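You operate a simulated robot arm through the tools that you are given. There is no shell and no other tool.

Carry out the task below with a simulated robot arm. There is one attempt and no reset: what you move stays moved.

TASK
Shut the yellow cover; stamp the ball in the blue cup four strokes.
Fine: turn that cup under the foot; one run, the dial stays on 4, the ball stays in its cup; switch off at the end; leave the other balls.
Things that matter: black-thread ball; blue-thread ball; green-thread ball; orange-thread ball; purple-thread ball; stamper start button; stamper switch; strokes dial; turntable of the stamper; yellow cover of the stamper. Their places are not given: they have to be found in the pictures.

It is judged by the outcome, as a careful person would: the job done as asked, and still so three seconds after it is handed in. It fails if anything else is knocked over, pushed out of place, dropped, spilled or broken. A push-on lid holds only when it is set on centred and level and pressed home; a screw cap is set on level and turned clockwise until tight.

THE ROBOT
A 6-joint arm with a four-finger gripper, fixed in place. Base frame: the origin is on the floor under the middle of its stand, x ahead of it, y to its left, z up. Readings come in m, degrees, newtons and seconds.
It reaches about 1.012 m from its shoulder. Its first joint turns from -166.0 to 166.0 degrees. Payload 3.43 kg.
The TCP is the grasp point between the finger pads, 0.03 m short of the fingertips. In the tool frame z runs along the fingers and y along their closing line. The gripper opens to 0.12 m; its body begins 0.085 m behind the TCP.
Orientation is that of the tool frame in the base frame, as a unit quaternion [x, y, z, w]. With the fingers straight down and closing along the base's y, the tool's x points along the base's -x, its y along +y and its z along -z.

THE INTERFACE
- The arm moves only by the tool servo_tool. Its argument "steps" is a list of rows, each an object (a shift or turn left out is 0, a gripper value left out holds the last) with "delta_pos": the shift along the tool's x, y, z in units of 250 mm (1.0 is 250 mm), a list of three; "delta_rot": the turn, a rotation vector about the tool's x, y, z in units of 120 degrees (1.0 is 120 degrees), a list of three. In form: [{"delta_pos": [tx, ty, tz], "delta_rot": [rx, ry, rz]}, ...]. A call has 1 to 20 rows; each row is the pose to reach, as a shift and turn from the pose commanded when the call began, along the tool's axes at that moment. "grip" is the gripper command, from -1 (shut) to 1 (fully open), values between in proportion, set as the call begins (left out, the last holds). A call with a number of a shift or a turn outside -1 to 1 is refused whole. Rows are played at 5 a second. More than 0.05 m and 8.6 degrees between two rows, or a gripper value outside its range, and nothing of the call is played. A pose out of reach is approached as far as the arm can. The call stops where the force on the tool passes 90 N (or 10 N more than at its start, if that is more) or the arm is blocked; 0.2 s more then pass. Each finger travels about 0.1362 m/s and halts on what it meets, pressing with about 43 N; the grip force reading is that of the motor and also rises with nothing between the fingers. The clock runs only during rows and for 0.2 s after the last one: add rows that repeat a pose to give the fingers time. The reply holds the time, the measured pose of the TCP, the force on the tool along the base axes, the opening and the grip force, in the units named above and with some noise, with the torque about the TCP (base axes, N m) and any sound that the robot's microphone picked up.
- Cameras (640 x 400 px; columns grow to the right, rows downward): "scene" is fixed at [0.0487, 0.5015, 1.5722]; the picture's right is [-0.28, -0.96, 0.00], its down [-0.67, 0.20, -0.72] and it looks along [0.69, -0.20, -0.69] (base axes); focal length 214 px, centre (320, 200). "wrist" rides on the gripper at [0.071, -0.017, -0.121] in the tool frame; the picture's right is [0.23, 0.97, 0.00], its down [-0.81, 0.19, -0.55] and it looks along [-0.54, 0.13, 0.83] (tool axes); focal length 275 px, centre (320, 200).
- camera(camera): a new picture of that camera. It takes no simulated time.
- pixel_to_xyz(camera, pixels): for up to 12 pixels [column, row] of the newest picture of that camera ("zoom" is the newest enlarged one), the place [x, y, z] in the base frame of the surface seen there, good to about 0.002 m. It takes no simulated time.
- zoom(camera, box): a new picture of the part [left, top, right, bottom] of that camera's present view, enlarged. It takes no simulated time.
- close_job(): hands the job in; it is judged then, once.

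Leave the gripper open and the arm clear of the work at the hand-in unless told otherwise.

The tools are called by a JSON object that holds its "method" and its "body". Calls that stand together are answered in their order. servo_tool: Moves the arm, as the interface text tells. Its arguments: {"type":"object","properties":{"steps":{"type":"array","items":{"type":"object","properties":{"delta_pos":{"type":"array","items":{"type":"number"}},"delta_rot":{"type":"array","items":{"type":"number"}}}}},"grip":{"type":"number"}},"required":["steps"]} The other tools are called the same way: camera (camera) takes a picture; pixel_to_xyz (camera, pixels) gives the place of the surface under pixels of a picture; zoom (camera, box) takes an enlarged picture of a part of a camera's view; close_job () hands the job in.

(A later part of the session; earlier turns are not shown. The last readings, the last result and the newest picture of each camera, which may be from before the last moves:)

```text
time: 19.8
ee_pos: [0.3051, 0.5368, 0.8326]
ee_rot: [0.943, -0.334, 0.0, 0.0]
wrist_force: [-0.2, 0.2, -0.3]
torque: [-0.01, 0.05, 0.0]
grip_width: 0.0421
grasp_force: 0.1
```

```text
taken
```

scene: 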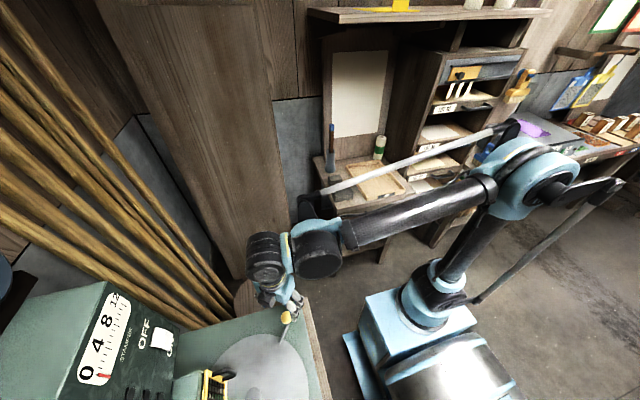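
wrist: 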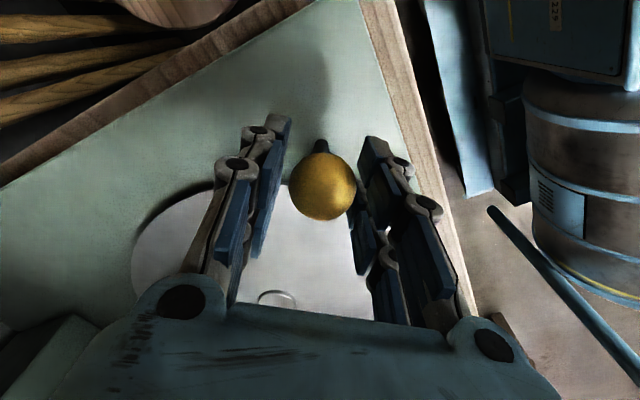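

The knob is caged with a few mm play. I start turning clockwise along the arc (centre 0.20 m inward along tool x), first a 15° test in 3° rows with the tool turning along.

{"method": "servo_tool", "body": {"steps": [{"delta_pos": [-0.0011, 0.0418, 0], "delta_rot": [0, 0, 0.025]}, {"delta_pos": [-0.0044, 0.0834, 0], "delta_rot": [0, 0, 0.05]}, {"delta_pos": [-0.0098, 0.1248, 0], "delta_rot": [0, 0, 0.075]}, {"delta_pos": [-0.0174, 0.1659, 0], "delta_rot": [0, 0, 0.1]}, {"delta_pos": [-0.0272, 0.2065, 0], "delta_rot": [0, 0, 0.125]}]}}

{"method": "camera", "body": {"camera": "wrist"}}

{"method": "camera", "body": {"camera": "scene"}}

```text
time: 21.0
ee_pos: [0.2684, 0.5011, 0.8325]
ee_rot: [0.891, -0.454, 0.0, -0.001]
wrist_force: [0.5, 0.3, 0.3]
torque: [0.03, 0.03, -0.02]
grip_width: 0.0422
grasp_force: 0.0
```

```text
taken
```

wrist: 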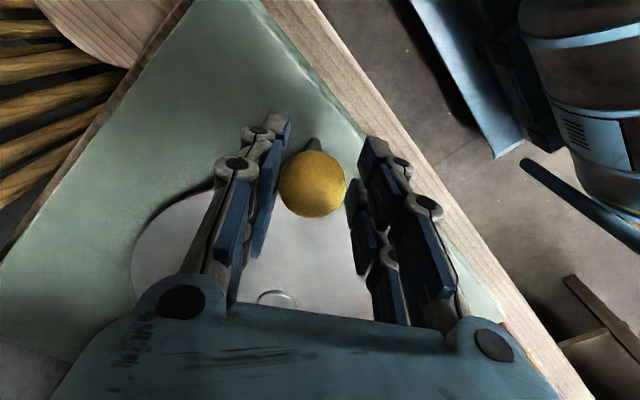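

```text
taken
```

scene: 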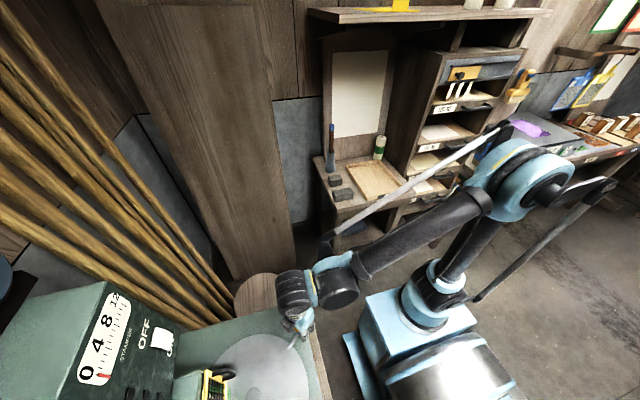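

The turntable follows with no notable force (tool azimuth −54°, radius 0.200). I continue clockwise another 60° in 3° rows.

{"method": "servo_tool", "body": {"steps": [{"delta_pos": [-0.0011, 0.0419, 0], "delta_rot": [0, 0, 0.025]}, {"delta_pos": [-0.0044, 0.0837, 0], "delta_rot": [0, 0, 0.05]}, {"delta_pos": [-0.0099, 0.1253, 0], "delta_rot": [0, 0, 0.075]}, {"delta_pos": [-0.0175, 0.1665, 0], "delta_rot": [0, 0, 0.1]}, {"delta_pos": [-0.0273, 0.2073, 0], "delta_rot": [0, 0, 0.125]}, {"delta_pos": [-0.0392, 0.2475, 0], "delta_rot": [0, 0, 0.15]}, {"delta_pos": [-0.0532, 0.2871, 0], "delta_rot": [0, 0, 0.175]}, {"delta_pos": [-0.0692, 0.3258, 0], "delta_rot": [0, 0, 0.2]}, {"delta_pos": [-0.0873, 0.3636, 0], "delta_rot": [0, 0, 0.225]}, {"delta_pos": [-0.1073, 0.4005, 0], "delta_rot": [0, 0, 0.25]}, {"delta_pos": [-0.1292, 0.4363, 0], "delta_rot": [0, 0, 0.275]}, {"delta_pos": [-0.153, 0.4708, 0], "delta_rot": [0, 0, 0.3]}, {"delta_pos": [-0.1785, 0.5041, 0], "delta_rot": [0, 0, 0.325]}, {"delta_pos": [-0.2057, 0.536, 0], "delta_rot": [0, 0, 0.35]}, {"delta_pos": [-0.2346, 0.5664, 0], "delta_rot": [0, 0, 0.375]}, {"delta_pos": [-0.265, 0.5953, 0], "delta_rot": [0, 0, 0.4]}, {"delta_pos": [-0.2969, 0.6225, 0], "delta_rot": [0, 0, 0.425]}, {"delta_pos": [-0.3302, 0.648, 0], "delta_rot": [0, 0, 0.45]}, {"delta_pos": [-0.3647, 0.6718, 0], "delta_rot": [0, 0, 0.475]}, {"delta_pos": [-0.4005, 0.6937, 0], "delta_rot": [0, 0, 0.5]}]}}

{"method": "camera", "body": {"camera": "wrist"}}

{"method": "camera", "body": {"camera": "scene"}}

```text
time: 25.2
ee_pos: [0.0674, 0.4811, 0.8319]
ee_rot: [-0.544, 0.839, 0.0, 0.0]
wrist_force: [0.0, 0.4, 0.2]
torque: [0.02, -0.02, -0.02]
grip_width: 0.0419
grasp_force: 0.0
```

```text
taken
```

wrist: 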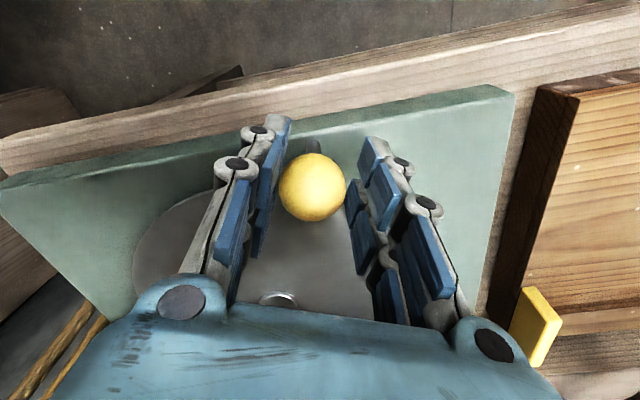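

```text
taken
```

scene: 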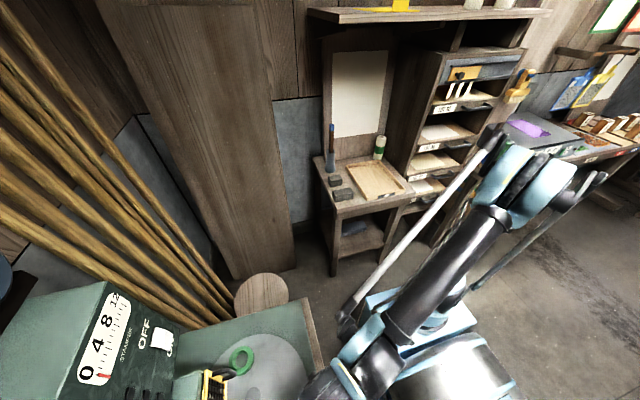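

Knob is following (75° done). I continue another 20° clockwise.

{"method": "servo_tool", "body": {"steps": [{"delta_pos": [-0.0011, 0.0419, 0], "delta_rot": [0, 0, 0.025]}, {"delta_pos": [-0.0044, 0.0837, 0], "delta_rot": [0, 0, 0.05]}, {"delta_pos": [-0.0099, 0.1253, 0], "delta_rot": [0, 0, 0.075]}, {"delta_pos": [-0.0175, 0.1665, 0], "delta_rot": [0, 0, 0.1]}, {"delta_pos": [-0.0273, 0.2073, 0], "delta_rot": [0, 0, 0.125]}, {"delta_pos": [-0.0392, 0.2475, 0], "delta_rot": [0, 0, 0.15]}, {"delta_pos": [-0.0483, 0.274, 0], "delta_rot": [0, 0, 0.1667]}]}}

{"method": "camera", "body": {"camera": "wrist"}}

{"method": "camera", "body": {"camera": "scene"}}

{"method": "zoom", "body": {"camera": "scene", "box": [160, 320, 340, 400]}}

```text
time: 26.8
ee_pos: [0.01, 0.5178, 0.8322]
ee_rot: [-0.39, 0.921, 0.001, 0.0]
wrist_force: [-0.8, 0.2, 0.1]
torque: [0.01, -0.03, 0.03]
grip_width: 0.0421
grasp_force: 0.0
```

```text
taken
```

wrist: 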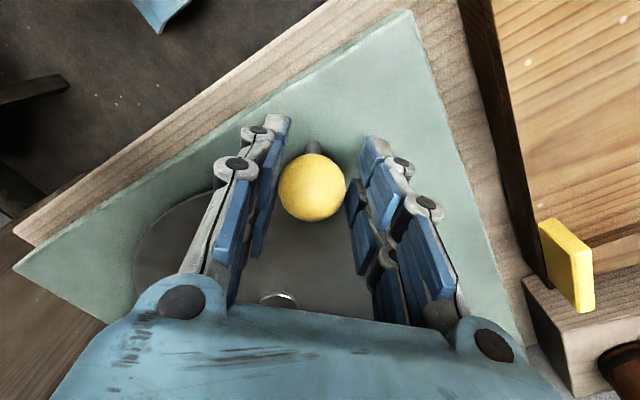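

```text
taken
```

scene: 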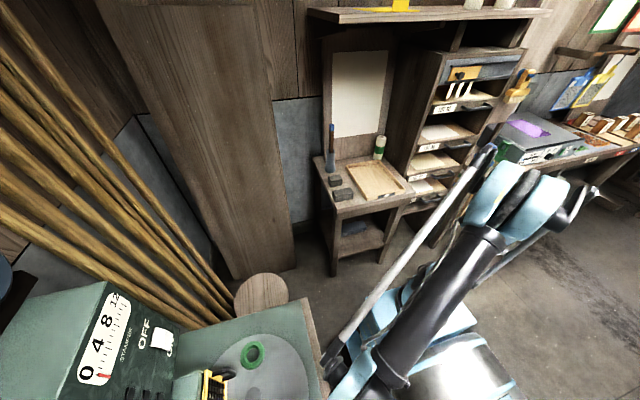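

```text
3.56 times, centred on (250, 360) of scene
```

zoom: 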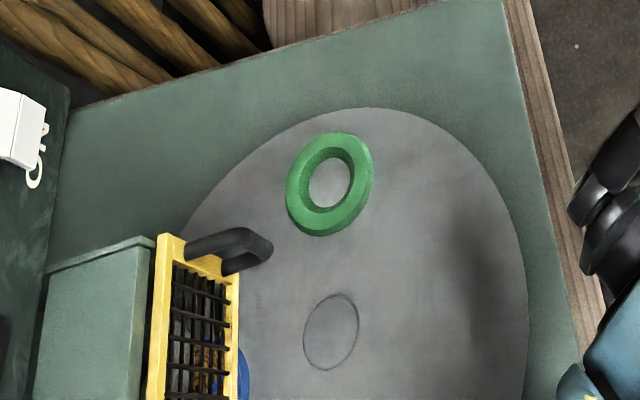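

I can see the blue-thread ball through the mesh now. I measure the green cup's rim, the boss, and visible blue parts from this zoom to compute the rotation.

{"method": "pixel_to_xyz", "body": {"camera": "zoom", "pixels": [[290, 200], [370, 168], [338, 134], [320, 233], [330, 184], [331, 332], [305, 340], [357, 322], [345, 295], [318, 368], [243, 365], [245, 385]]}}

{"method": "zoom", "body": {"camera": "scene", "box": [190, 360, 260, 400]}}

```text
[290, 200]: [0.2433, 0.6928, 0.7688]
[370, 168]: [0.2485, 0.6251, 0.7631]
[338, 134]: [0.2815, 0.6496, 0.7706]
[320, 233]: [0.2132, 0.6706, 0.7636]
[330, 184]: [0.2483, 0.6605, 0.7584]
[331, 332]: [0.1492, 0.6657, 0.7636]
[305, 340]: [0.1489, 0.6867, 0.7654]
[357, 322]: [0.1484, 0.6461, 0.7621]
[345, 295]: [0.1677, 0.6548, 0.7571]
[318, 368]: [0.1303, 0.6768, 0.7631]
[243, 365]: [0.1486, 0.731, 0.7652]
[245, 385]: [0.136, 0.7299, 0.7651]
```

```text
9.14 times, centred on (225, 380) of scene
```

zoom: 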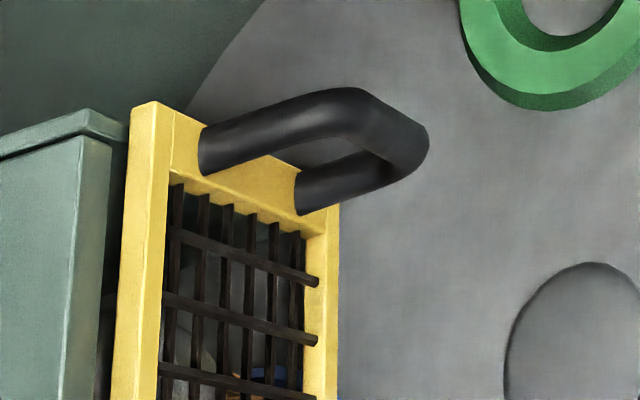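

Green cup is now near angle −3° (from 90°), i.e. about 93–94° turned; blue should be ~3–4° short of the foot. I turn 3.5° more, then back the fingers open and look from the front.

{"method": "servo_tool", "body": {"steps": [{"delta_pos": [-0.0004, 0.0245, 0], "delta_rot": [0, 0, 0.0146]}, {"delta_pos": [-0.0015, 0.0489, 0], "delta_rot": [0, 0, 0.0292]}, {"delta_pos": [-0.0015, 0.0489, 0], "delta_rot": [0, 0, 0.0292]}]}}

{"method": "zoom", "body": {"camera": "scene", "box": [160, 320, 340, 400]}}

{"method": "pixel_to_xyz", "body": {"camera": "zoom", "pixels": [[331, 332], [305, 340], [357, 322], [345, 295], [318, 368]]}}

```text
time: 27.6
ee_pos: [0.0012, 0.5266, 0.8322]
ee_rot: [-0.362, 0.932, 0.0, 0.0]
wrist_force: [-0.7, -0.8, 1.2]
torque: [-0.02, 0.0, 0.02]
grip_width: 0.0421
grasp_force: 0.0
```

```text
3.56 times, centred on (250, 360) of scene
```

zoom: 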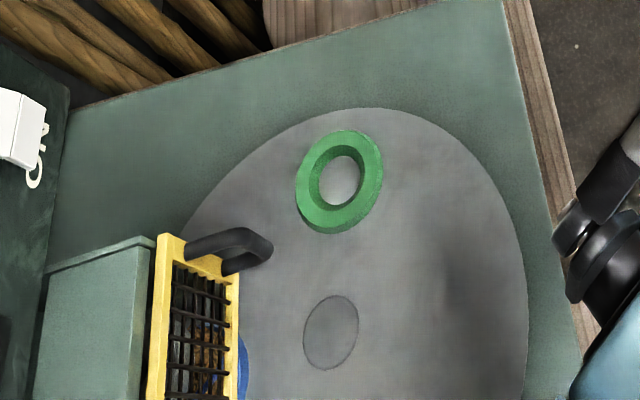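

```text
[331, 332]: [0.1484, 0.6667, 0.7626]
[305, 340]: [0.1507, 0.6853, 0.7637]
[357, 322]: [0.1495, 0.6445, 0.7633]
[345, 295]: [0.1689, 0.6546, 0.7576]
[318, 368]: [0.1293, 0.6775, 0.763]
```

Now I open the fingers and lift straight up off the knob.

{"method": "servo_tool", "body": {"grip": 0.4, "steps": [{"delta_pos": [0, 0, 0]}, {"delta_pos": [0, 0, 0]}, {"delta_pos": [0, 0, 0]}, {"delta_pos": [0, 0, -0.1]}, {"delta_pos": [0, 0, -0.22]}, {"delta_pos": [0, 0, -0.35]}, {"delta_pos": [0, 0, -0.48]}]}}

{"method": "servo_tool", "body": {"steps": [{"delta_pos": [-0.008, -0.094, -0.069], "delta_rot": [-0.0173, -0.0392, -0.0474]}, {"delta_pos": [-0.017, -0.188, -0.138], "delta_rot": [-0.0345, -0.0784, -0.0948]}, {"delta_pos": [-0.025, -0.281, -0.207], "delta_rot": [-0.0518, -0.1176, -0.1422]}, {"delta_pos": [-0.034, -0.375, -0.276], "delta_rot": [-0.069, -0.1569, -0.1896]}, {"delta_pos": [-0.042, -0.469, -0.345], "delta_rot": [-0.0863, -0.1961, -0.237]}, {"delta_pos": [-0.05, -0.563, -0.414], "delta_rot": [-0.1035, -0.2353, -0.2844]}, {"delta_pos": [-0.059, -0.656, -0.483], "delta_rot": [-0.1208, -0.2745, -0.3318]}, {"delta_pos": [-0.067, -0.75, -0.552], "delta_rot": [-0.138, -0.3137, -0.3792]}, {"delta_pos": [-0.067, -0.75, -0.552], "delta_rot": [-0.138, -0.3137, -0.3792]}]}}

{"method": "camera", "body": {"camera": "wrist"}}

{"method": "zoom", "body": {"camera": "wrist", "box": [220, 0, 420, 130]}}

```text
time: 29.2
ee_pos: [0.0011, 0.5296, 0.9529]
ee_rot: [-0.362, 0.932, -0.001, 0.0]
wrist_force: [0.0, -0.3, 0.5]
torque: [0.01, 0.03, -0.01]
grip_width: 0.084
grasp_force: 0.0
```

```text
time: 31.2
ee_pos: [0.1419, 0.4005, 1.091]
ee_rot: [0.665, -0.664, -0.243, -0.242]
wrist_force: [0.4, -0.9, -0.5]
torque: [0.01, 0.01, -0.02]
grip_width: 0.0841
grasp_force: 0.1
```

```text
taken
```

wrist: 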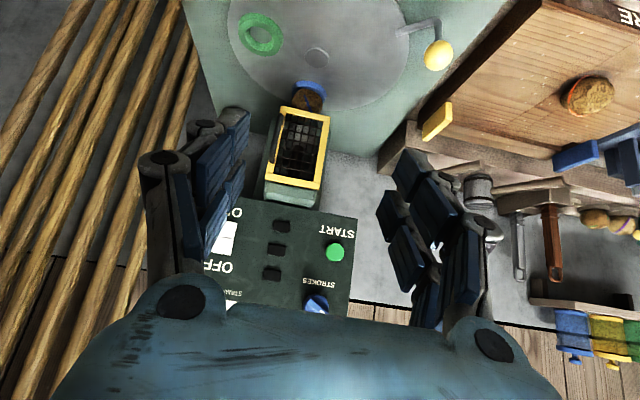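

```text
3.08 times, centred on (320, 65) of wrist
```

zoom: 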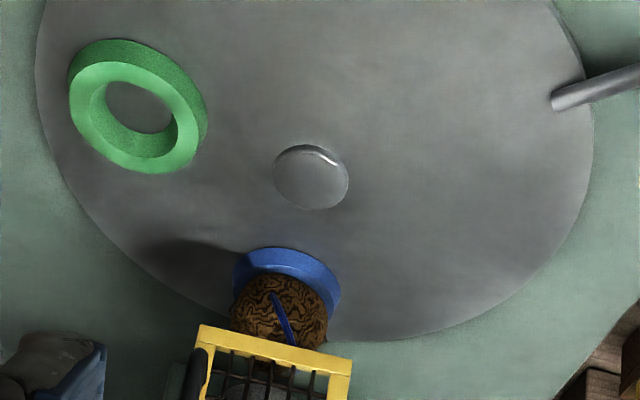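

The blue cup with its ball is at the head now. I measure the blue cup's rim and the boss.

{"method": "pixel_to_xyz", "body": {"camera": "zoom", "pixels": [[236, 285], [338, 302], [236, 270], [339, 290], [285, 249], [260, 252], [315, 258], [283, 262], [278, 310], [240, 310], [325, 325], [275, 290]]}}

{"method": "pixel_to_xyz", "body": {"camera": "zoom", "pixels": [[311, 178], [275, 172], [347, 185], [313, 146], [308, 208], [70, 90], [207, 120], [120, 40], [145, 172], [138, 105], [210, 332], [345, 365]]}}

```text
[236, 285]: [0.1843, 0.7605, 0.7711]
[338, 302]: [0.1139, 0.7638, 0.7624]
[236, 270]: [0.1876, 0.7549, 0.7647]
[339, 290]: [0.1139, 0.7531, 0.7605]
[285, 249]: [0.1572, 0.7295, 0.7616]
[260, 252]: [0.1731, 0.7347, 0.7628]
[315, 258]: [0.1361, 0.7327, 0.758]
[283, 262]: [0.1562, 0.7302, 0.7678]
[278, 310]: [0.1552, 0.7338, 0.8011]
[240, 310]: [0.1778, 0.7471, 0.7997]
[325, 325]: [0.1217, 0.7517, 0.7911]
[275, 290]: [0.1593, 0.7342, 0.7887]
```

```text
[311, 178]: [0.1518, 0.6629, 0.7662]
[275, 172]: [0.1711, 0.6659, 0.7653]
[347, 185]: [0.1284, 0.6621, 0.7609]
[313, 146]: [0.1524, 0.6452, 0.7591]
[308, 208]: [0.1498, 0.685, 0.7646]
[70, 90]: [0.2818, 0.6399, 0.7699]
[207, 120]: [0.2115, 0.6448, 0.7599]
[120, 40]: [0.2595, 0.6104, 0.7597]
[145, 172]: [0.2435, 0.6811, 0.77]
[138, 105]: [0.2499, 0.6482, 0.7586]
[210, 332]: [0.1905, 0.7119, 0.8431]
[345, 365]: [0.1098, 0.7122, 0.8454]
```

Blue cup rim spans x≈0.114–0.187 (centre ≈0.1505), the same place where the green cup sat under the foot. I'll zoom tighter for a more careful check of cup, ball and foot alignment through the mesh.

{"method": "zoom", "body": {"camera": "wrist", "box": [255, 70, 355, 215]}}

{"method": "zoom", "body": {"camera": "wrist", "box": [280, 72, 344, 116]}}

```text
2.76 times, centred on (305, 142) of wrist
```

zoom: 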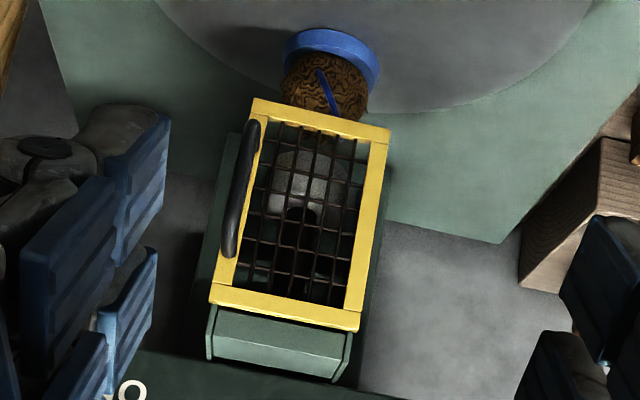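

```text
9.09 times, centred on (312, 94) of wrist
```

zoom: 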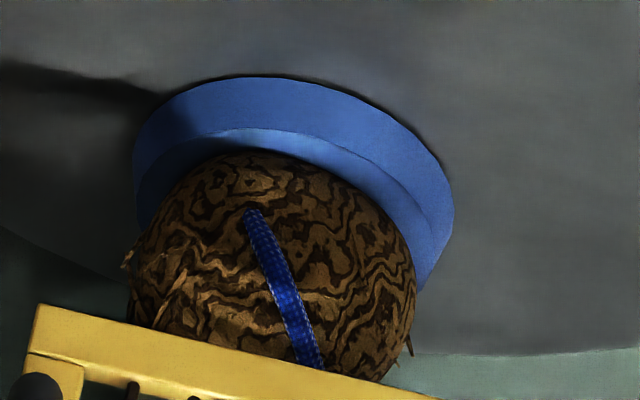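

I query the cup rim on this enlarged picture.

{"method": "pixel_to_xyz", "body": {"camera": "zoom", "pixels": [[138, 160], [140, 205], [449, 210], [440, 165], [270, 80], [200, 88], [350, 100], [410, 130], [165, 105], [285, 200], [150, 290], [400, 330]]}}

{"method": "zoom", "body": {"camera": "wrist", "box": [270, 110, 334, 190]}}

```text
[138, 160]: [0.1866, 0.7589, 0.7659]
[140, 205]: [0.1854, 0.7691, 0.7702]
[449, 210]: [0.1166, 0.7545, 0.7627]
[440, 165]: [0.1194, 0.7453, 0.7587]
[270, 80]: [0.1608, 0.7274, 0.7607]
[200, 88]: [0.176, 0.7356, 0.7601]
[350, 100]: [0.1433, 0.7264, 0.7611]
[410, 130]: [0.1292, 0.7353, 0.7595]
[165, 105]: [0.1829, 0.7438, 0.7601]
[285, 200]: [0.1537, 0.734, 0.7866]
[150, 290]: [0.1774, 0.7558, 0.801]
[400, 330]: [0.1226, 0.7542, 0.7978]
```

```text
5.00 times, centred on (302, 150) of wrist
```

zoom: 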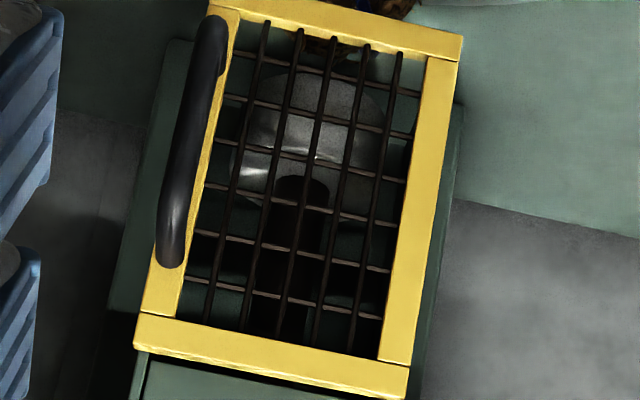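

The cup centre is at x≈0.151–0.152. Now the foot and rod through the mesh.

{"method": "pixel_to_xyz", "body": {"camera": "zoom", "pixels": [[246, 140], [380, 105], [300, 120], [290, 190], [310, 195], [322, 190], [281, 190], [345, 120], [300, 255], [285, 255], [360, 170], [244, 185]]}}

```text
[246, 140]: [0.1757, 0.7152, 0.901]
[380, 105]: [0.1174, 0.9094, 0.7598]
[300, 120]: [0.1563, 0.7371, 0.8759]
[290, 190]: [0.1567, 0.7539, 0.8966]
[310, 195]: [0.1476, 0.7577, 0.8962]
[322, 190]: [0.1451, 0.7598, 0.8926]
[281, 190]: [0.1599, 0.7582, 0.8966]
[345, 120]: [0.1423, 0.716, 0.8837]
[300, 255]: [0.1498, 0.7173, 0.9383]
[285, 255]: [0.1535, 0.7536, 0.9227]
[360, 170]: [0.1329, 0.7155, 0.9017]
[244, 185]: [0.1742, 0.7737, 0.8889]
```

Rod axis ≈(0.152,0.763), cup centre ≈(0.1515,0.764): well aligned. Next is the switch. I shut the fingers and pitch to nearly horizontal, going to a stand-off in front of the switch's lower (ON) half, about (0.247,0.62,1.05).

{"method": "servo_tool", "body": {"grip": -1, "steps": [{"delta_pos": [-0.071, -0.0525, 0.087], "delta_rot": [0, -0.05, 0]}, {"delta_pos": [-0.142, -0.105, 0.173], "delta_rot": [0, -0.1, 0]}, {"delta_pos": [-0.213, -0.1575, 0.26], "delta_rot": [0, -0.15, 0]}, {"delta_pos": [-0.284, -0.21, 0.347], "delta_rot": [0, -0.2, 0]}, {"delta_pos": [-0.355, -0.2625, 0.433], "delta_rot": [0, -0.25, 0]}, {"delta_pos": [-0.426, -0.315, 0.52], "delta_rot": [0, -0.3, 0]}, {"delta_pos": [-0.497, -0.3675, 0.606], "delta_rot": [0, -0.35, 0]}, {"delta_pos": [-0.568, -0.42, 0.693], "delta_rot": [0, -0.4, 0]}, {"delta_pos": [-0.568, -0.42, 0.693], "delta_rot": [0, -0.4, 0]}]}}

{"method": "camera", "body": {"camera": "wrist"}}

{"method": "camera", "body": {"camera": "scene"}}

```text
time: 33.2
ee_pos: [0.2553, 0.6207, 1.0486]
ee_rot: [0.51, -0.507, -0.493, -0.49]
wrist_force: [-0.7, 0.9, -0.6]
torque: [0.04, 0.0, -0.04]
grip_width: 0.0001
grasp_force: 33.6
```

```text
taken
```

wrist: 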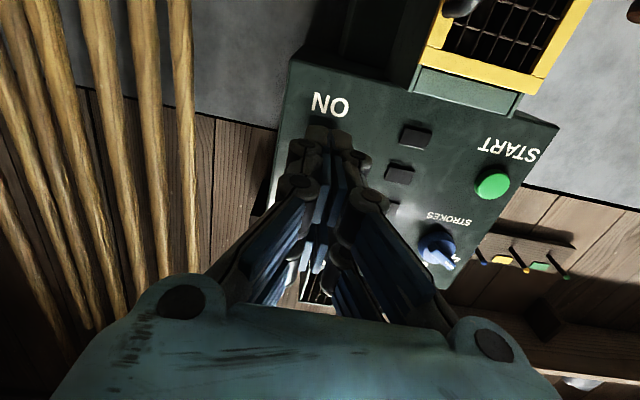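

```text
taken
```

scene: 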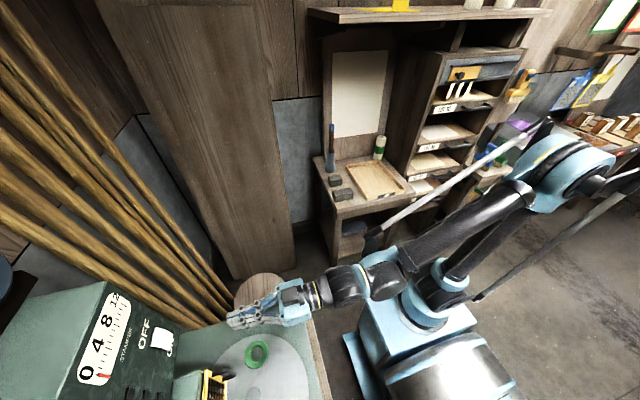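

The TCP reads x=0.2553, some 8 mm more than intended. I'll hold one moment to re-read the settled pose.

{"method": "servo_tool", "body": {"steps": [{"delta_pos": [0, 0, 0]}, {"delta_pos": [0, 0, 0]}]}}

```text
time: 33.8
ee_pos: [0.255, 0.6219, 1.047]
ee_rot: [0.51, -0.508, -0.492, -0.49]
wrist_force: [-0.7, 0.6, 0.2]
torque: [-0.01, 0.0, 0.03]
grip_width: 0.0
grasp_force: 33.2
```

Settled at (0.255,0.622,1.047), pitch 88°. I correct x by −8 mm, raise 3 mm, and advance 0.10 m in +y, stopping with the tips ~7 mm short of the rocker.

{"method": "servo_tool", "body": {"steps": [{"delta_pos": [-0.007, 0.016, 0.1]}, {"delta_pos": [-0.013, 0.032, 0.2]}, {"delta_pos": [-0.02, 0.032, 0.3]}, {"delta_pos": [-0.0264, 0.032, 0.36]}, {"delta_pos": [-0.0264, 0.032, 0.39]}, {"delta_pos": [-0.0264, 0.032, 0.39]}]}}

{"method": "camera", "body": {"camera": "wrist"}}

{"method": "zoom", "body": {"camera": "scene", "box": [60, 270, 300, 400]}}

```text
time: 35.2
ee_pos: [0.2444, 0.72, 1.0533]
ee_rot: [0.511, -0.508, -0.492, -0.489]
wrist_force: [-0.8, -0.2, -0.1]
torque: [-0.02, 0.01, -0.03]
grip_width: 0.0002
grasp_force: 33.5
```

```text
taken
```

wrist: 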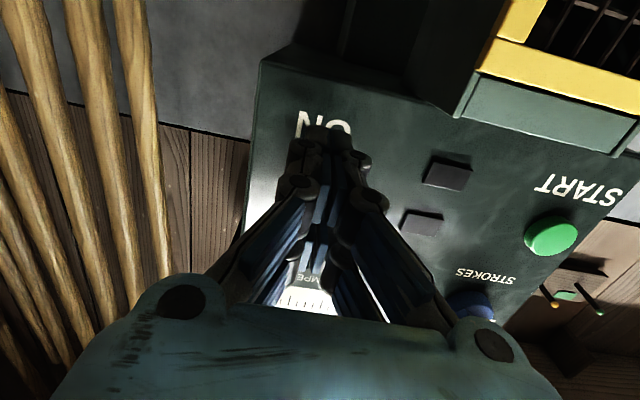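

```text
2.67 times, centred on (180, 335) of scene
```

zoom: 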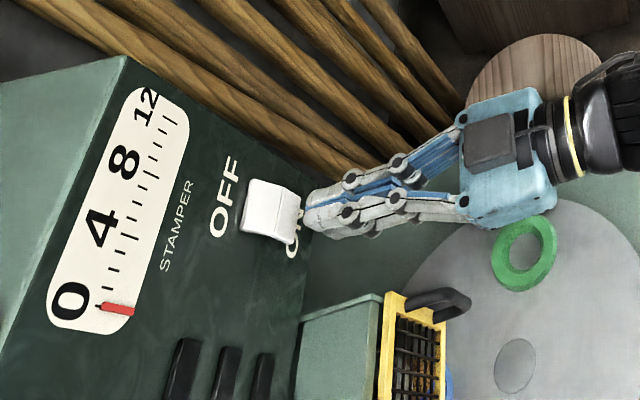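

The tips are close to the rocker's lower part. I check tip and rocker positions from this scene zoom.

{"method": "pixel_to_xyz", "body": {"camera": "zoom", "pixels": [[313, 205], [308, 222], [318, 195], [325, 215], [285, 215], [272, 205], [255, 205], [292, 200], [278, 235], [340, 200]]}}

{"method": "zoom", "body": {"camera": "scene", "box": [130, 310, 210, 370]}}

```text
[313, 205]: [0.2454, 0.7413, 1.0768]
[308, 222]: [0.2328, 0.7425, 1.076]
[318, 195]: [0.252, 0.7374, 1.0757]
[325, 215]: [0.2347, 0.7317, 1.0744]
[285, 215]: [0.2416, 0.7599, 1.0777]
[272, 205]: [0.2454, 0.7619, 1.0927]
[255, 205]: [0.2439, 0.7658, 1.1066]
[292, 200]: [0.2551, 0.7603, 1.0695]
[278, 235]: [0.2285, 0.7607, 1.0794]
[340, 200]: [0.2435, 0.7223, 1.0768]
```

```text
6.67 times, centred on (170, 340) of scene
```

zoom: 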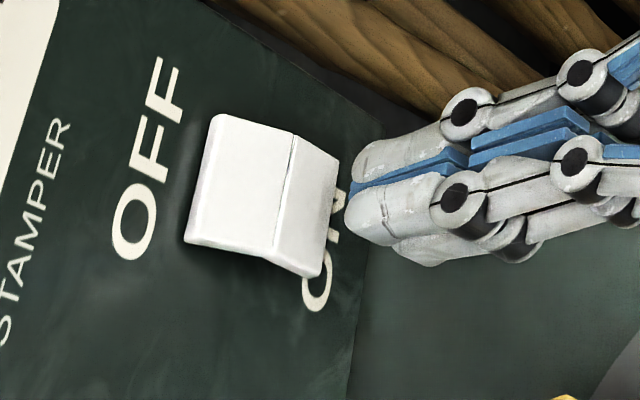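

Tip tops are at z≈1.077, within the ON half (1.060–1.086), x centred. I press forward slowly, 2 mm per row, 16 mm.

{"method": "servo_tool", "body": {"steps": [{"delta_pos": [0, 0, 0.008]}, {"delta_pos": [0, 0, 0.016]}, {"delta_pos": [0, 0, 0.024]}, {"delta_pos": [0, 0, 0.032]}, {"delta_pos": [0, 0, 0.04]}, {"delta_pos": [0, 0, 0.048]}, {"delta_pos": [0, 0, 0.056]}, {"delta_pos": [0, 0, 0.064]}]}}

{"method": "zoom", "body": {"camera": "scene", "box": [130, 310, 210, 370]}}

```text
time: 37.0
ee_pos: [0.2455, 0.7326, 1.0512]
ee_rot: [0.511, -0.508, -0.492, -0.489]
wrist_force: [-2.0, -33.1, -6.3]
torque: [0.55, -0.18, -0.03]
grip_width: 0.0059
grasp_force: 33.6
```

```text
6.67 times, centred on (170, 340) of scene
```

zoom: 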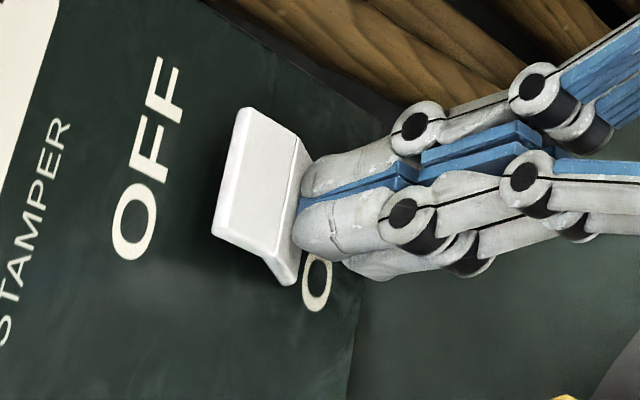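

The rocker has flipped to ON (upper half now sticks out). I back out and move across to a stand-off in front of START (x≈0.052, z≈1.065 so the upper finger pair meets the button).

{"method": "servo_tool", "body": {"steps": [{"delta_pos": [0, 0, -0.06]}, {"delta_pos": [0, 0, -0.2]}, {"delta_pos": [0, 0, -0.35]}, {"delta_pos": [-0.01, 0.15, -0.36]}, {"delta_pos": [-0.02, 0.3, -0.36]}, {"delta_pos": [-0.03, 0.45, -0.36]}, {"delta_pos": [-0.04, 0.6, -0.36]}, {"delta_pos": [-0.04, 0.7, -0.36]}, {"delta_pos": [-0.04, 0.774, -0.36]}, {"delta_pos": [-0.04, 0.774, -0.36]}]}}

{"method": "camera", "body": {"camera": "wrist"}}

{"method": "camera", "body": {"camera": "scene"}}

```text
time: 39.2
ee_pos: [0.0436, 0.6447, 1.0653]
ee_rot: [0.509, -0.508, -0.492, -0.49]
wrist_force: [-0.9, 0.5, -0.6]
torque: [-0.03, -0.01, 0.05]
grip_width: 0.0
grasp_force: 33.7
```

```text
taken
```

wrist: 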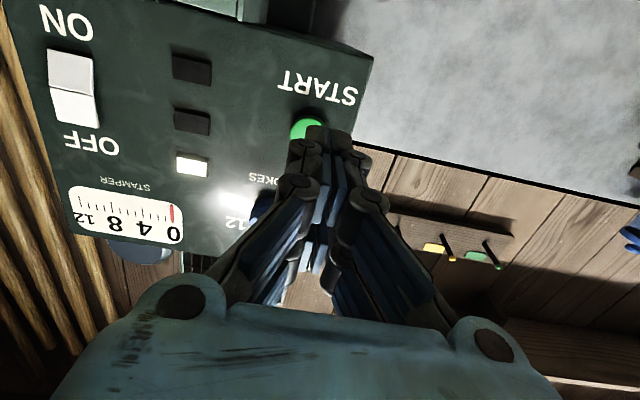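

```text
taken
```

scene: 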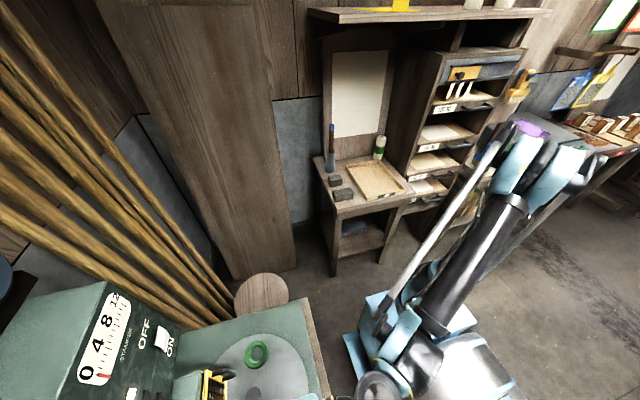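

One of the three black windows lit up (193,165), so they're indicator lamps. I zoom in on them.

{"method": "zoom", "body": {"camera": "wrist", "box": [30, 0, 310, 260]}}

{"method": "zoom", "body": {"camera": "scene", "box": [60, 280, 260, 400]}}

```text
1.54 times, centred on (170, 130) of wrist
```

zoom: 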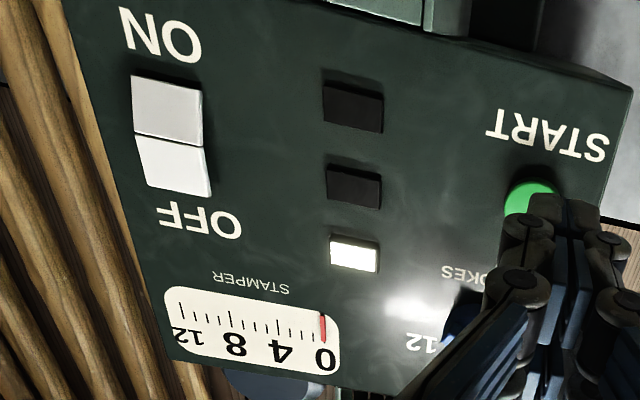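

```text
3.20 times, centred on (160, 340) of scene
```

zoom: 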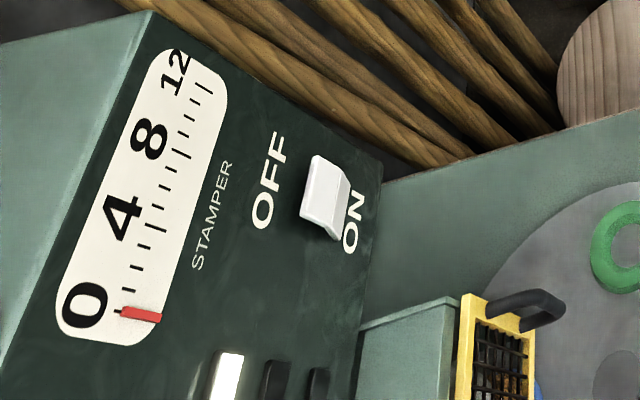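

Power lamp on, counter still 0. I shift +8 mm in x and advance to ~8 mm short of the START button.

{"method": "servo_tool", "body": {"steps": [{"delta_pos": [-0.004, -0.017, 0.08]}, {"delta_pos": [-0.008, -0.034, 0.16]}, {"delta_pos": [-0.012, -0.034, 0.24]}, {"delta_pos": [-0.012, -0.034, 0.29]}, {"delta_pos": [-0.012, -0.034, 0.29]}]}}

{"method": "camera", "body": {"camera": "wrist"}}

{"method": "zoom", "body": {"camera": "wrist", "box": [240, 80, 400, 220]}}

```text
time: 40.4
ee_pos: [0.0532, 0.717, 1.0639]
ee_rot: [-0.509, 0.51, 0.49, 0.491]
wrist_force: [-0.5, -0.5, -0.3]
torque: [0.04, 0.04, 0.02]
grip_width: 0.0
grasp_force: 33.0
```

```text
taken
```

wrist: 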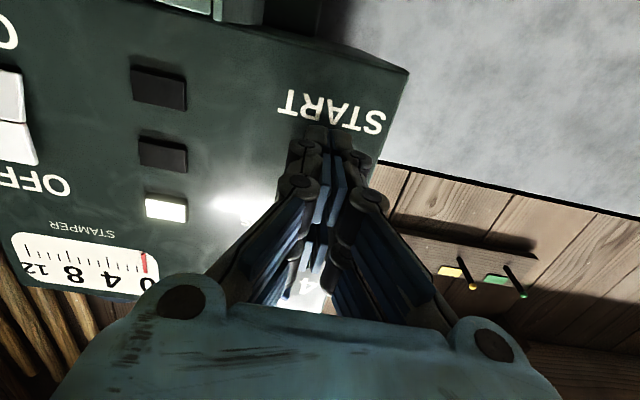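

```text
2.86 times, centred on (320, 150) of wrist
```

zoom: 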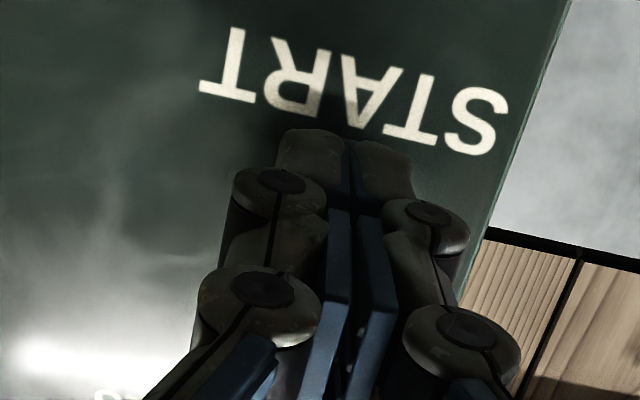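

Aligned on the button (upper pair z 1.071–1.088, x 0.053). I press in at 2 mm per row, 14 mm.

{"method": "servo_tool", "body": {"steps": [{"delta_pos": [0, 0, 0.008]}, {"delta_pos": [0, 0, 0.016]}, {"delta_pos": [0, 0, 0.024]}, {"delta_pos": [0, 0, 0.032]}, {"delta_pos": [0, 0, 0.04]}, {"delta_pos": [0, 0, 0.048]}, {"delta_pos": [0, 0, 0.056]}]}}

{"method": "camera", "body": {"camera": "wrist"}}

{"method": "zoom", "body": {"camera": "scene", "box": [60, 280, 260, 400]}}

```text
time: 42.0
ee_pos: [0.0532, 0.732, 1.0656]
ee_rot: [0.509, -0.509, -0.491, -0.491]
wrist_force: [-0.2, -0.4, 0.8]
torque: [0.01, -0.01, 0.01]
grip_width: 0.0061
grasp_force: 33.1
```

```text
taken
```

wrist: 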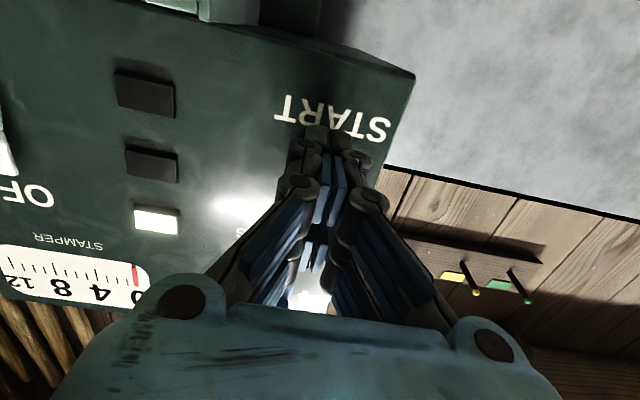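

```text
3.20 times, centred on (160, 340) of scene
```

zoom: 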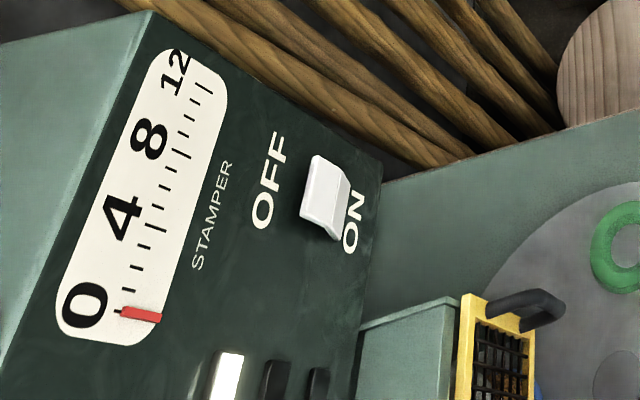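

Contact seems just made (opening reads 6 mm, force ≈0), nothing has started yet. I press 8 mm further in 2 mm rows.

{"method": "servo_tool", "body": {"steps": [{"delta_pos": [0, 0, 0.008]}, {"delta_pos": [0, 0, 0.016]}, {"delta_pos": [0, 0, 0.024]}, {"delta_pos": [0, 0, 0.032]}]}}

{"method": "zoom", "body": {"camera": "scene", "box": [60, 280, 260, 400]}}

{"method": "camera", "body": {"camera": "wrist"}}

```text
time: 43.0
ee_pos: [0.0539, 0.7383, 1.064]
ee_rot: [-0.509, 0.509, 0.491, 0.491]
wrist_force: [-0.6, -16.6, -4.4]
torque: [0.24, 0.0, 0.02]
grip_width: 0.0058
grasp_force: 33.3
heard: click
```

```text
3.20 times, centred on (160, 340) of scene
```

zoom: 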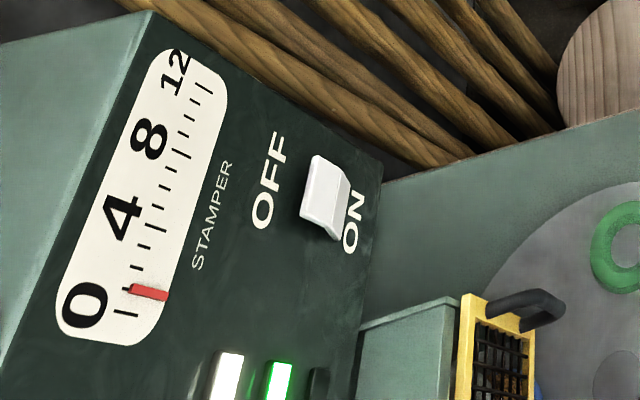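

```text
taken
```

wrist: 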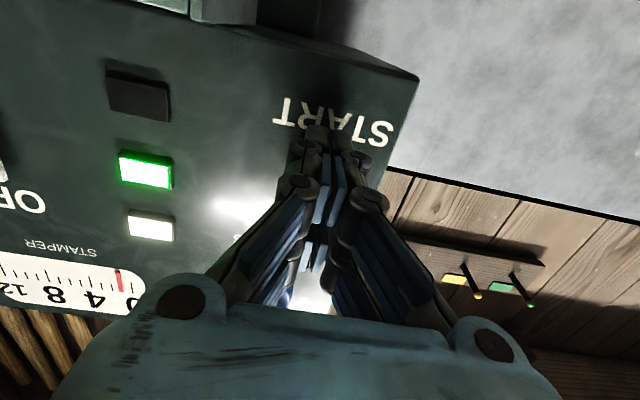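

Click heard, the green run lamp lit, and the counter moved off 0. I retreat straight back from the button and let the run proceed.

{"method": "servo_tool", "body": {"steps": [{"delta_pos": [0, 0, -0.06]}, {"delta_pos": [0, 0, -0.2]}, {"delta_pos": [0, 0, -0.36]}, {"delta_pos": [0, 0, -0.4]}]}}

{"method": "zoom", "body": {"camera": "scene", "box": [60, 280, 260, 400]}}

{"method": "camera", "body": {"camera": "wrist"}}

```text
time: 44.0
ee_pos: [0.0516, 0.6405, 1.0675]
ee_rot: [0.509, -0.509, -0.491, -0.491]
wrist_force: [0.2, 0.1, -0.5]
torque: [-0.02, 0.02, -0.01]
grip_width: 0.0
grasp_force: 33.9
```

```text
3.20 times, centred on (160, 340) of scene
```

zoom: 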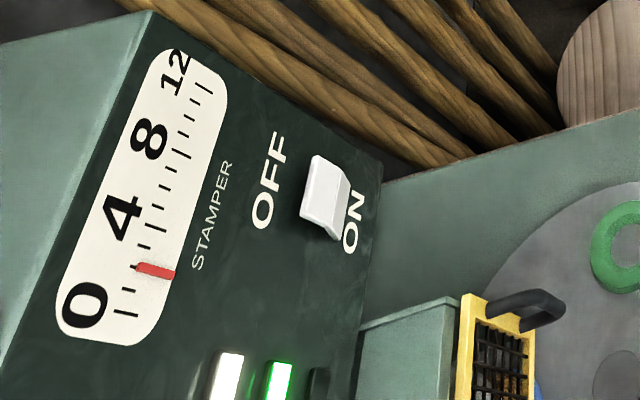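

```text
taken
```

wrist: 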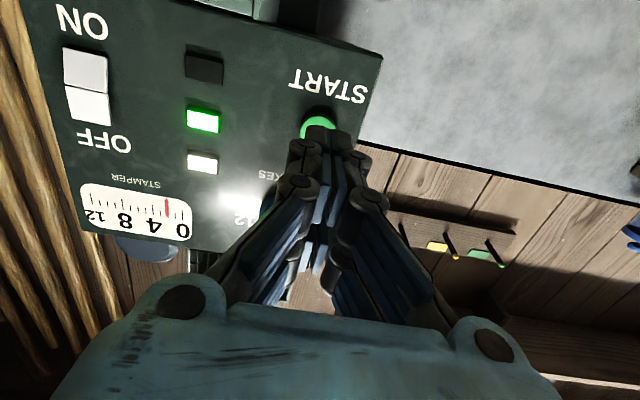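

Counter shows about 2 with the green lamp on. While it runs, I move at stand-off distance across to the switch's upper (OFF) half: x≈0.247, TCP z≈1.121, tilting 8° so the lower finger pair leads.

{"method": "servo_tool", "body": {"steps": [{"delta_pos": [-0.031, -0.11, 0], "delta_rot": [0, -0.0095, 0]}, {"delta_pos": [-0.062, -0.22, 0], "delta_rot": [0, -0.019, 0]}, {"delta_pos": [-0.093, -0.33, 0], "delta_rot": [0, -0.0286, 0]}, {"delta_pos": [-0.124, -0.44, 0], "delta_rot": [0, -0.038, 0]}, {"delta_pos": [-0.155, -0.55, 0], "delta_rot": [0, -0.0476, 0]}, {"delta_pos": [-0.186, -0.66, 0], "delta_rot": [0, -0.057, 0]}, {"delta_pos": [-0.216, -0.78, 0], "delta_rot": [0, -0.0667, 0]}, {"delta_pos": [-0.216, -0.78, 0], "delta_rot": [0, -0.0667, 0]}]}}

{"method": "zoom", "body": {"camera": "scene", "box": [60, 280, 260, 400]}}

{"method": "camera", "body": {"camera": "wrist"}}

```text
time: 45.8
ee_pos: [0.2486, 0.6438, 1.1116]
ee_rot: [-0.478, 0.485, 0.514, 0.522]
wrist_force: [-0.3, -0.7, 0.8]
torque: [0.0, -0.01, -0.05]
grip_width: 0.0001
grasp_force: 33.4
out of reach, approached as far as the arm can: row 7
```

```text
3.20 times, centred on (160, 340) of scene
```

zoom: 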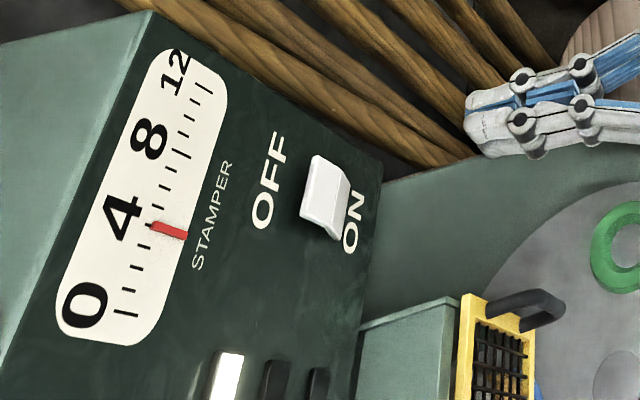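

```text
taken
```

wrist: 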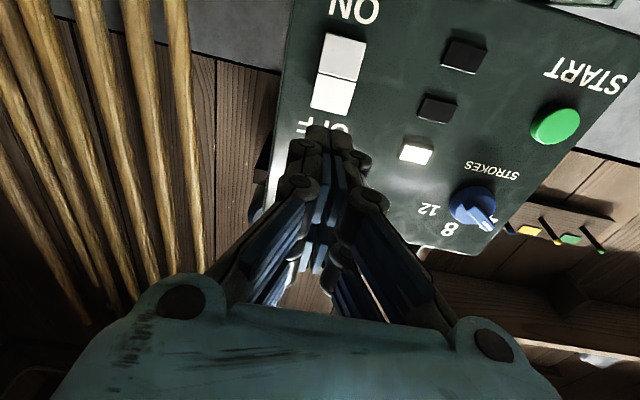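

The run is over: counter reads 4, green run lamp off, only the power lamp lit. The 8° tilt was slightly out of reach (got ~94°), so I turn back ~6° and re-read the pose before pressing OFF.

{"method": "servo_tool", "body": {"steps": [{"delta_pos": [0, 0, 0], "delta_rot": [0, 0.025, 0]}, {"delta_pos": [0, 0, 0], "delta_rot": [0, 0.05, 0]}, {"delta_pos": [0, 0, 0], "delta_rot": [0, 0.05, 0]}, {"delta_pos": [0, 0, 0], "delta_rot": [0, 0.05, 0]}]}}

```text
time: 46.8
ee_pos: [0.2554, 0.6419, 1.1216]
ee_rot: [-0.501, 0.498, 0.501, 0.499]
wrist_force: [0.0, -0.6, 0.5]
torque: [0.02, -0.02, 0.0]
grip_width: 0.0001
grasp_force: 34.2
out of reach, approached as far as the arm can: row 1
```

Now at (0.255,0.642,1.1216), level. I shift −8 mm in x and advance to ~8 mm short of the switch.

{"method": "servo_tool", "body": {"steps": [{"delta_pos": [0, 0.017, 0.08]}, {"delta_pos": [0, 0.034, 0.16]}, {"delta_pos": [0, 0.034, 0.24]}, {"delta_pos": [0, 0.034, 0.29]}, {"delta_pos": [0, 0.034, 0.29]}]}}

{"method": "zoom", "body": {"camera": "scene", "box": [130, 310, 210, 370]}}

{"method": "camera", "body": {"camera": "wrist"}}

```text
time: 48.0
ee_pos: [0.2409, 0.7144, 1.1211]
ee_rot: [0.501, -0.501, -0.499, -0.499]
wrist_force: [1.3, -0.4, -0.8]
torque: [-0.01, 0.0, 0.01]
grip_width: 0.0001
grasp_force: 33.2
```

```text
6.67 times, centred on (170, 340) of scene
```

zoom: 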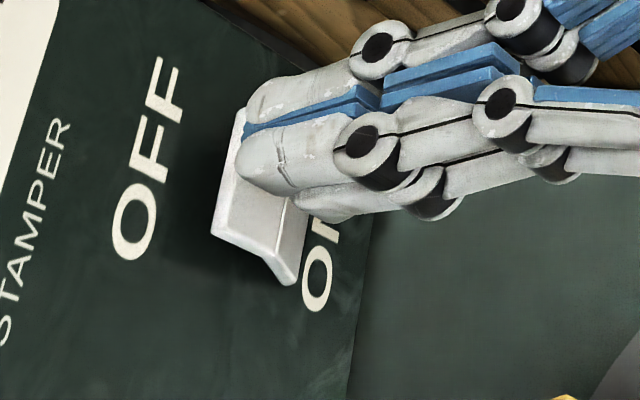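

```text
taken
```

wrist: 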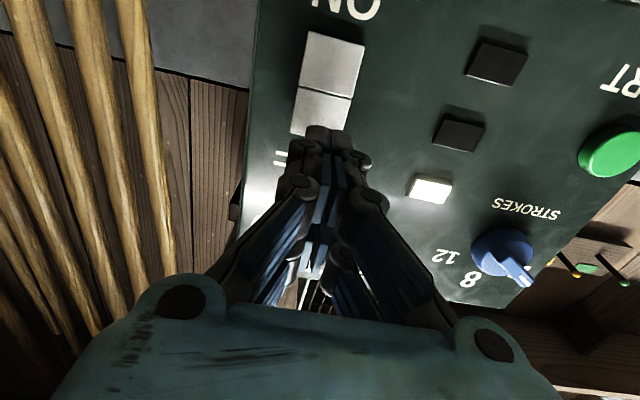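

The lower finger pair faces the upper part of the OFF half; I shift +5 mm in x and press in at 2 mm per row, 20 mm.

{"method": "servo_tool", "body": {"steps": [{"delta_pos": [0, -0.01, 0.008]}, {"delta_pos": [0, -0.02, 0.016]}, {"delta_pos": [0, -0.02, 0.024]}, {"delta_pos": [0, -0.02, 0.032]}, {"delta_pos": [0, -0.02, 0.04]}, {"delta_pos": [0, -0.02, 0.048]}, {"delta_pos": [0, -0.02, 0.056]}, {"delta_pos": [0, -0.02, 0.064]}, {"delta_pos": [0, -0.02, 0.072]}, {"delta_pos": [0, -0.02, 0.08]}]}}

{"method": "zoom", "body": {"camera": "scene", "box": [130, 310, 210, 370]}}

{"method": "camera", "body": {"camera": "wrist"}}

```text
time: 50.2
ee_pos: [0.249, 0.7348, 1.1219]
ee_rot: [0.503, -0.5, -0.5, -0.497]
wrist_force: [0.5, 0.1, 0.4]
torque: [0.02, -0.03, -0.01]
grip_width: 0.0
grasp_force: 33.6
```

```text
6.67 times, centred on (170, 340) of scene
```

zoom: 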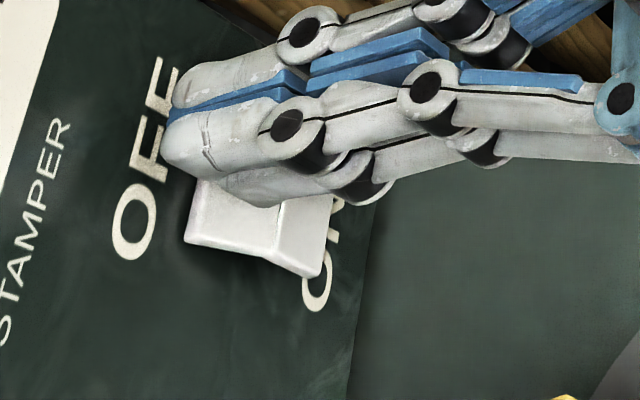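

```text
taken
```

wrist: 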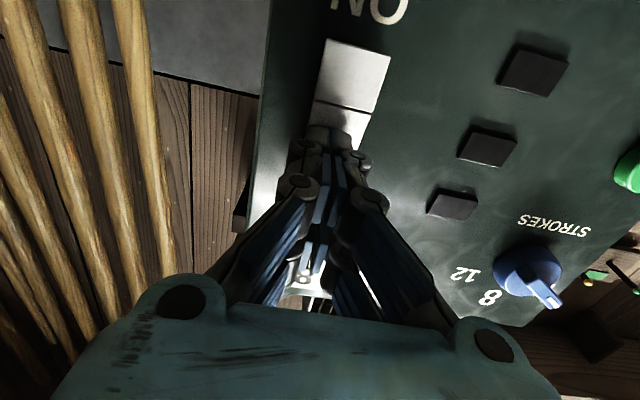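

The switch flipped to OFF and the power lamp is dark. I back out 0.1 m from the panel.

{"method": "servo_tool", "body": {"steps": [{"delta_pos": [0, 0, -0.06]}, {"delta_pos": [0, 0, -0.2]}, {"delta_pos": [0, 0, -0.36]}, {"delta_pos": [0, 0, -0.45]}, {"delta_pos": [0, 0, -0.45]}]}}

```text
time: 51.4
ee_pos: [0.2543, 0.6222, 1.1208]
ee_rot: [0.503, -0.5, -0.5, -0.497]
wrist_force: [-0.3, 0.0, -0.5]
torque: [0.05, 0.01, -0.02]
grip_width: 0.0
grasp_force: 33.2
```

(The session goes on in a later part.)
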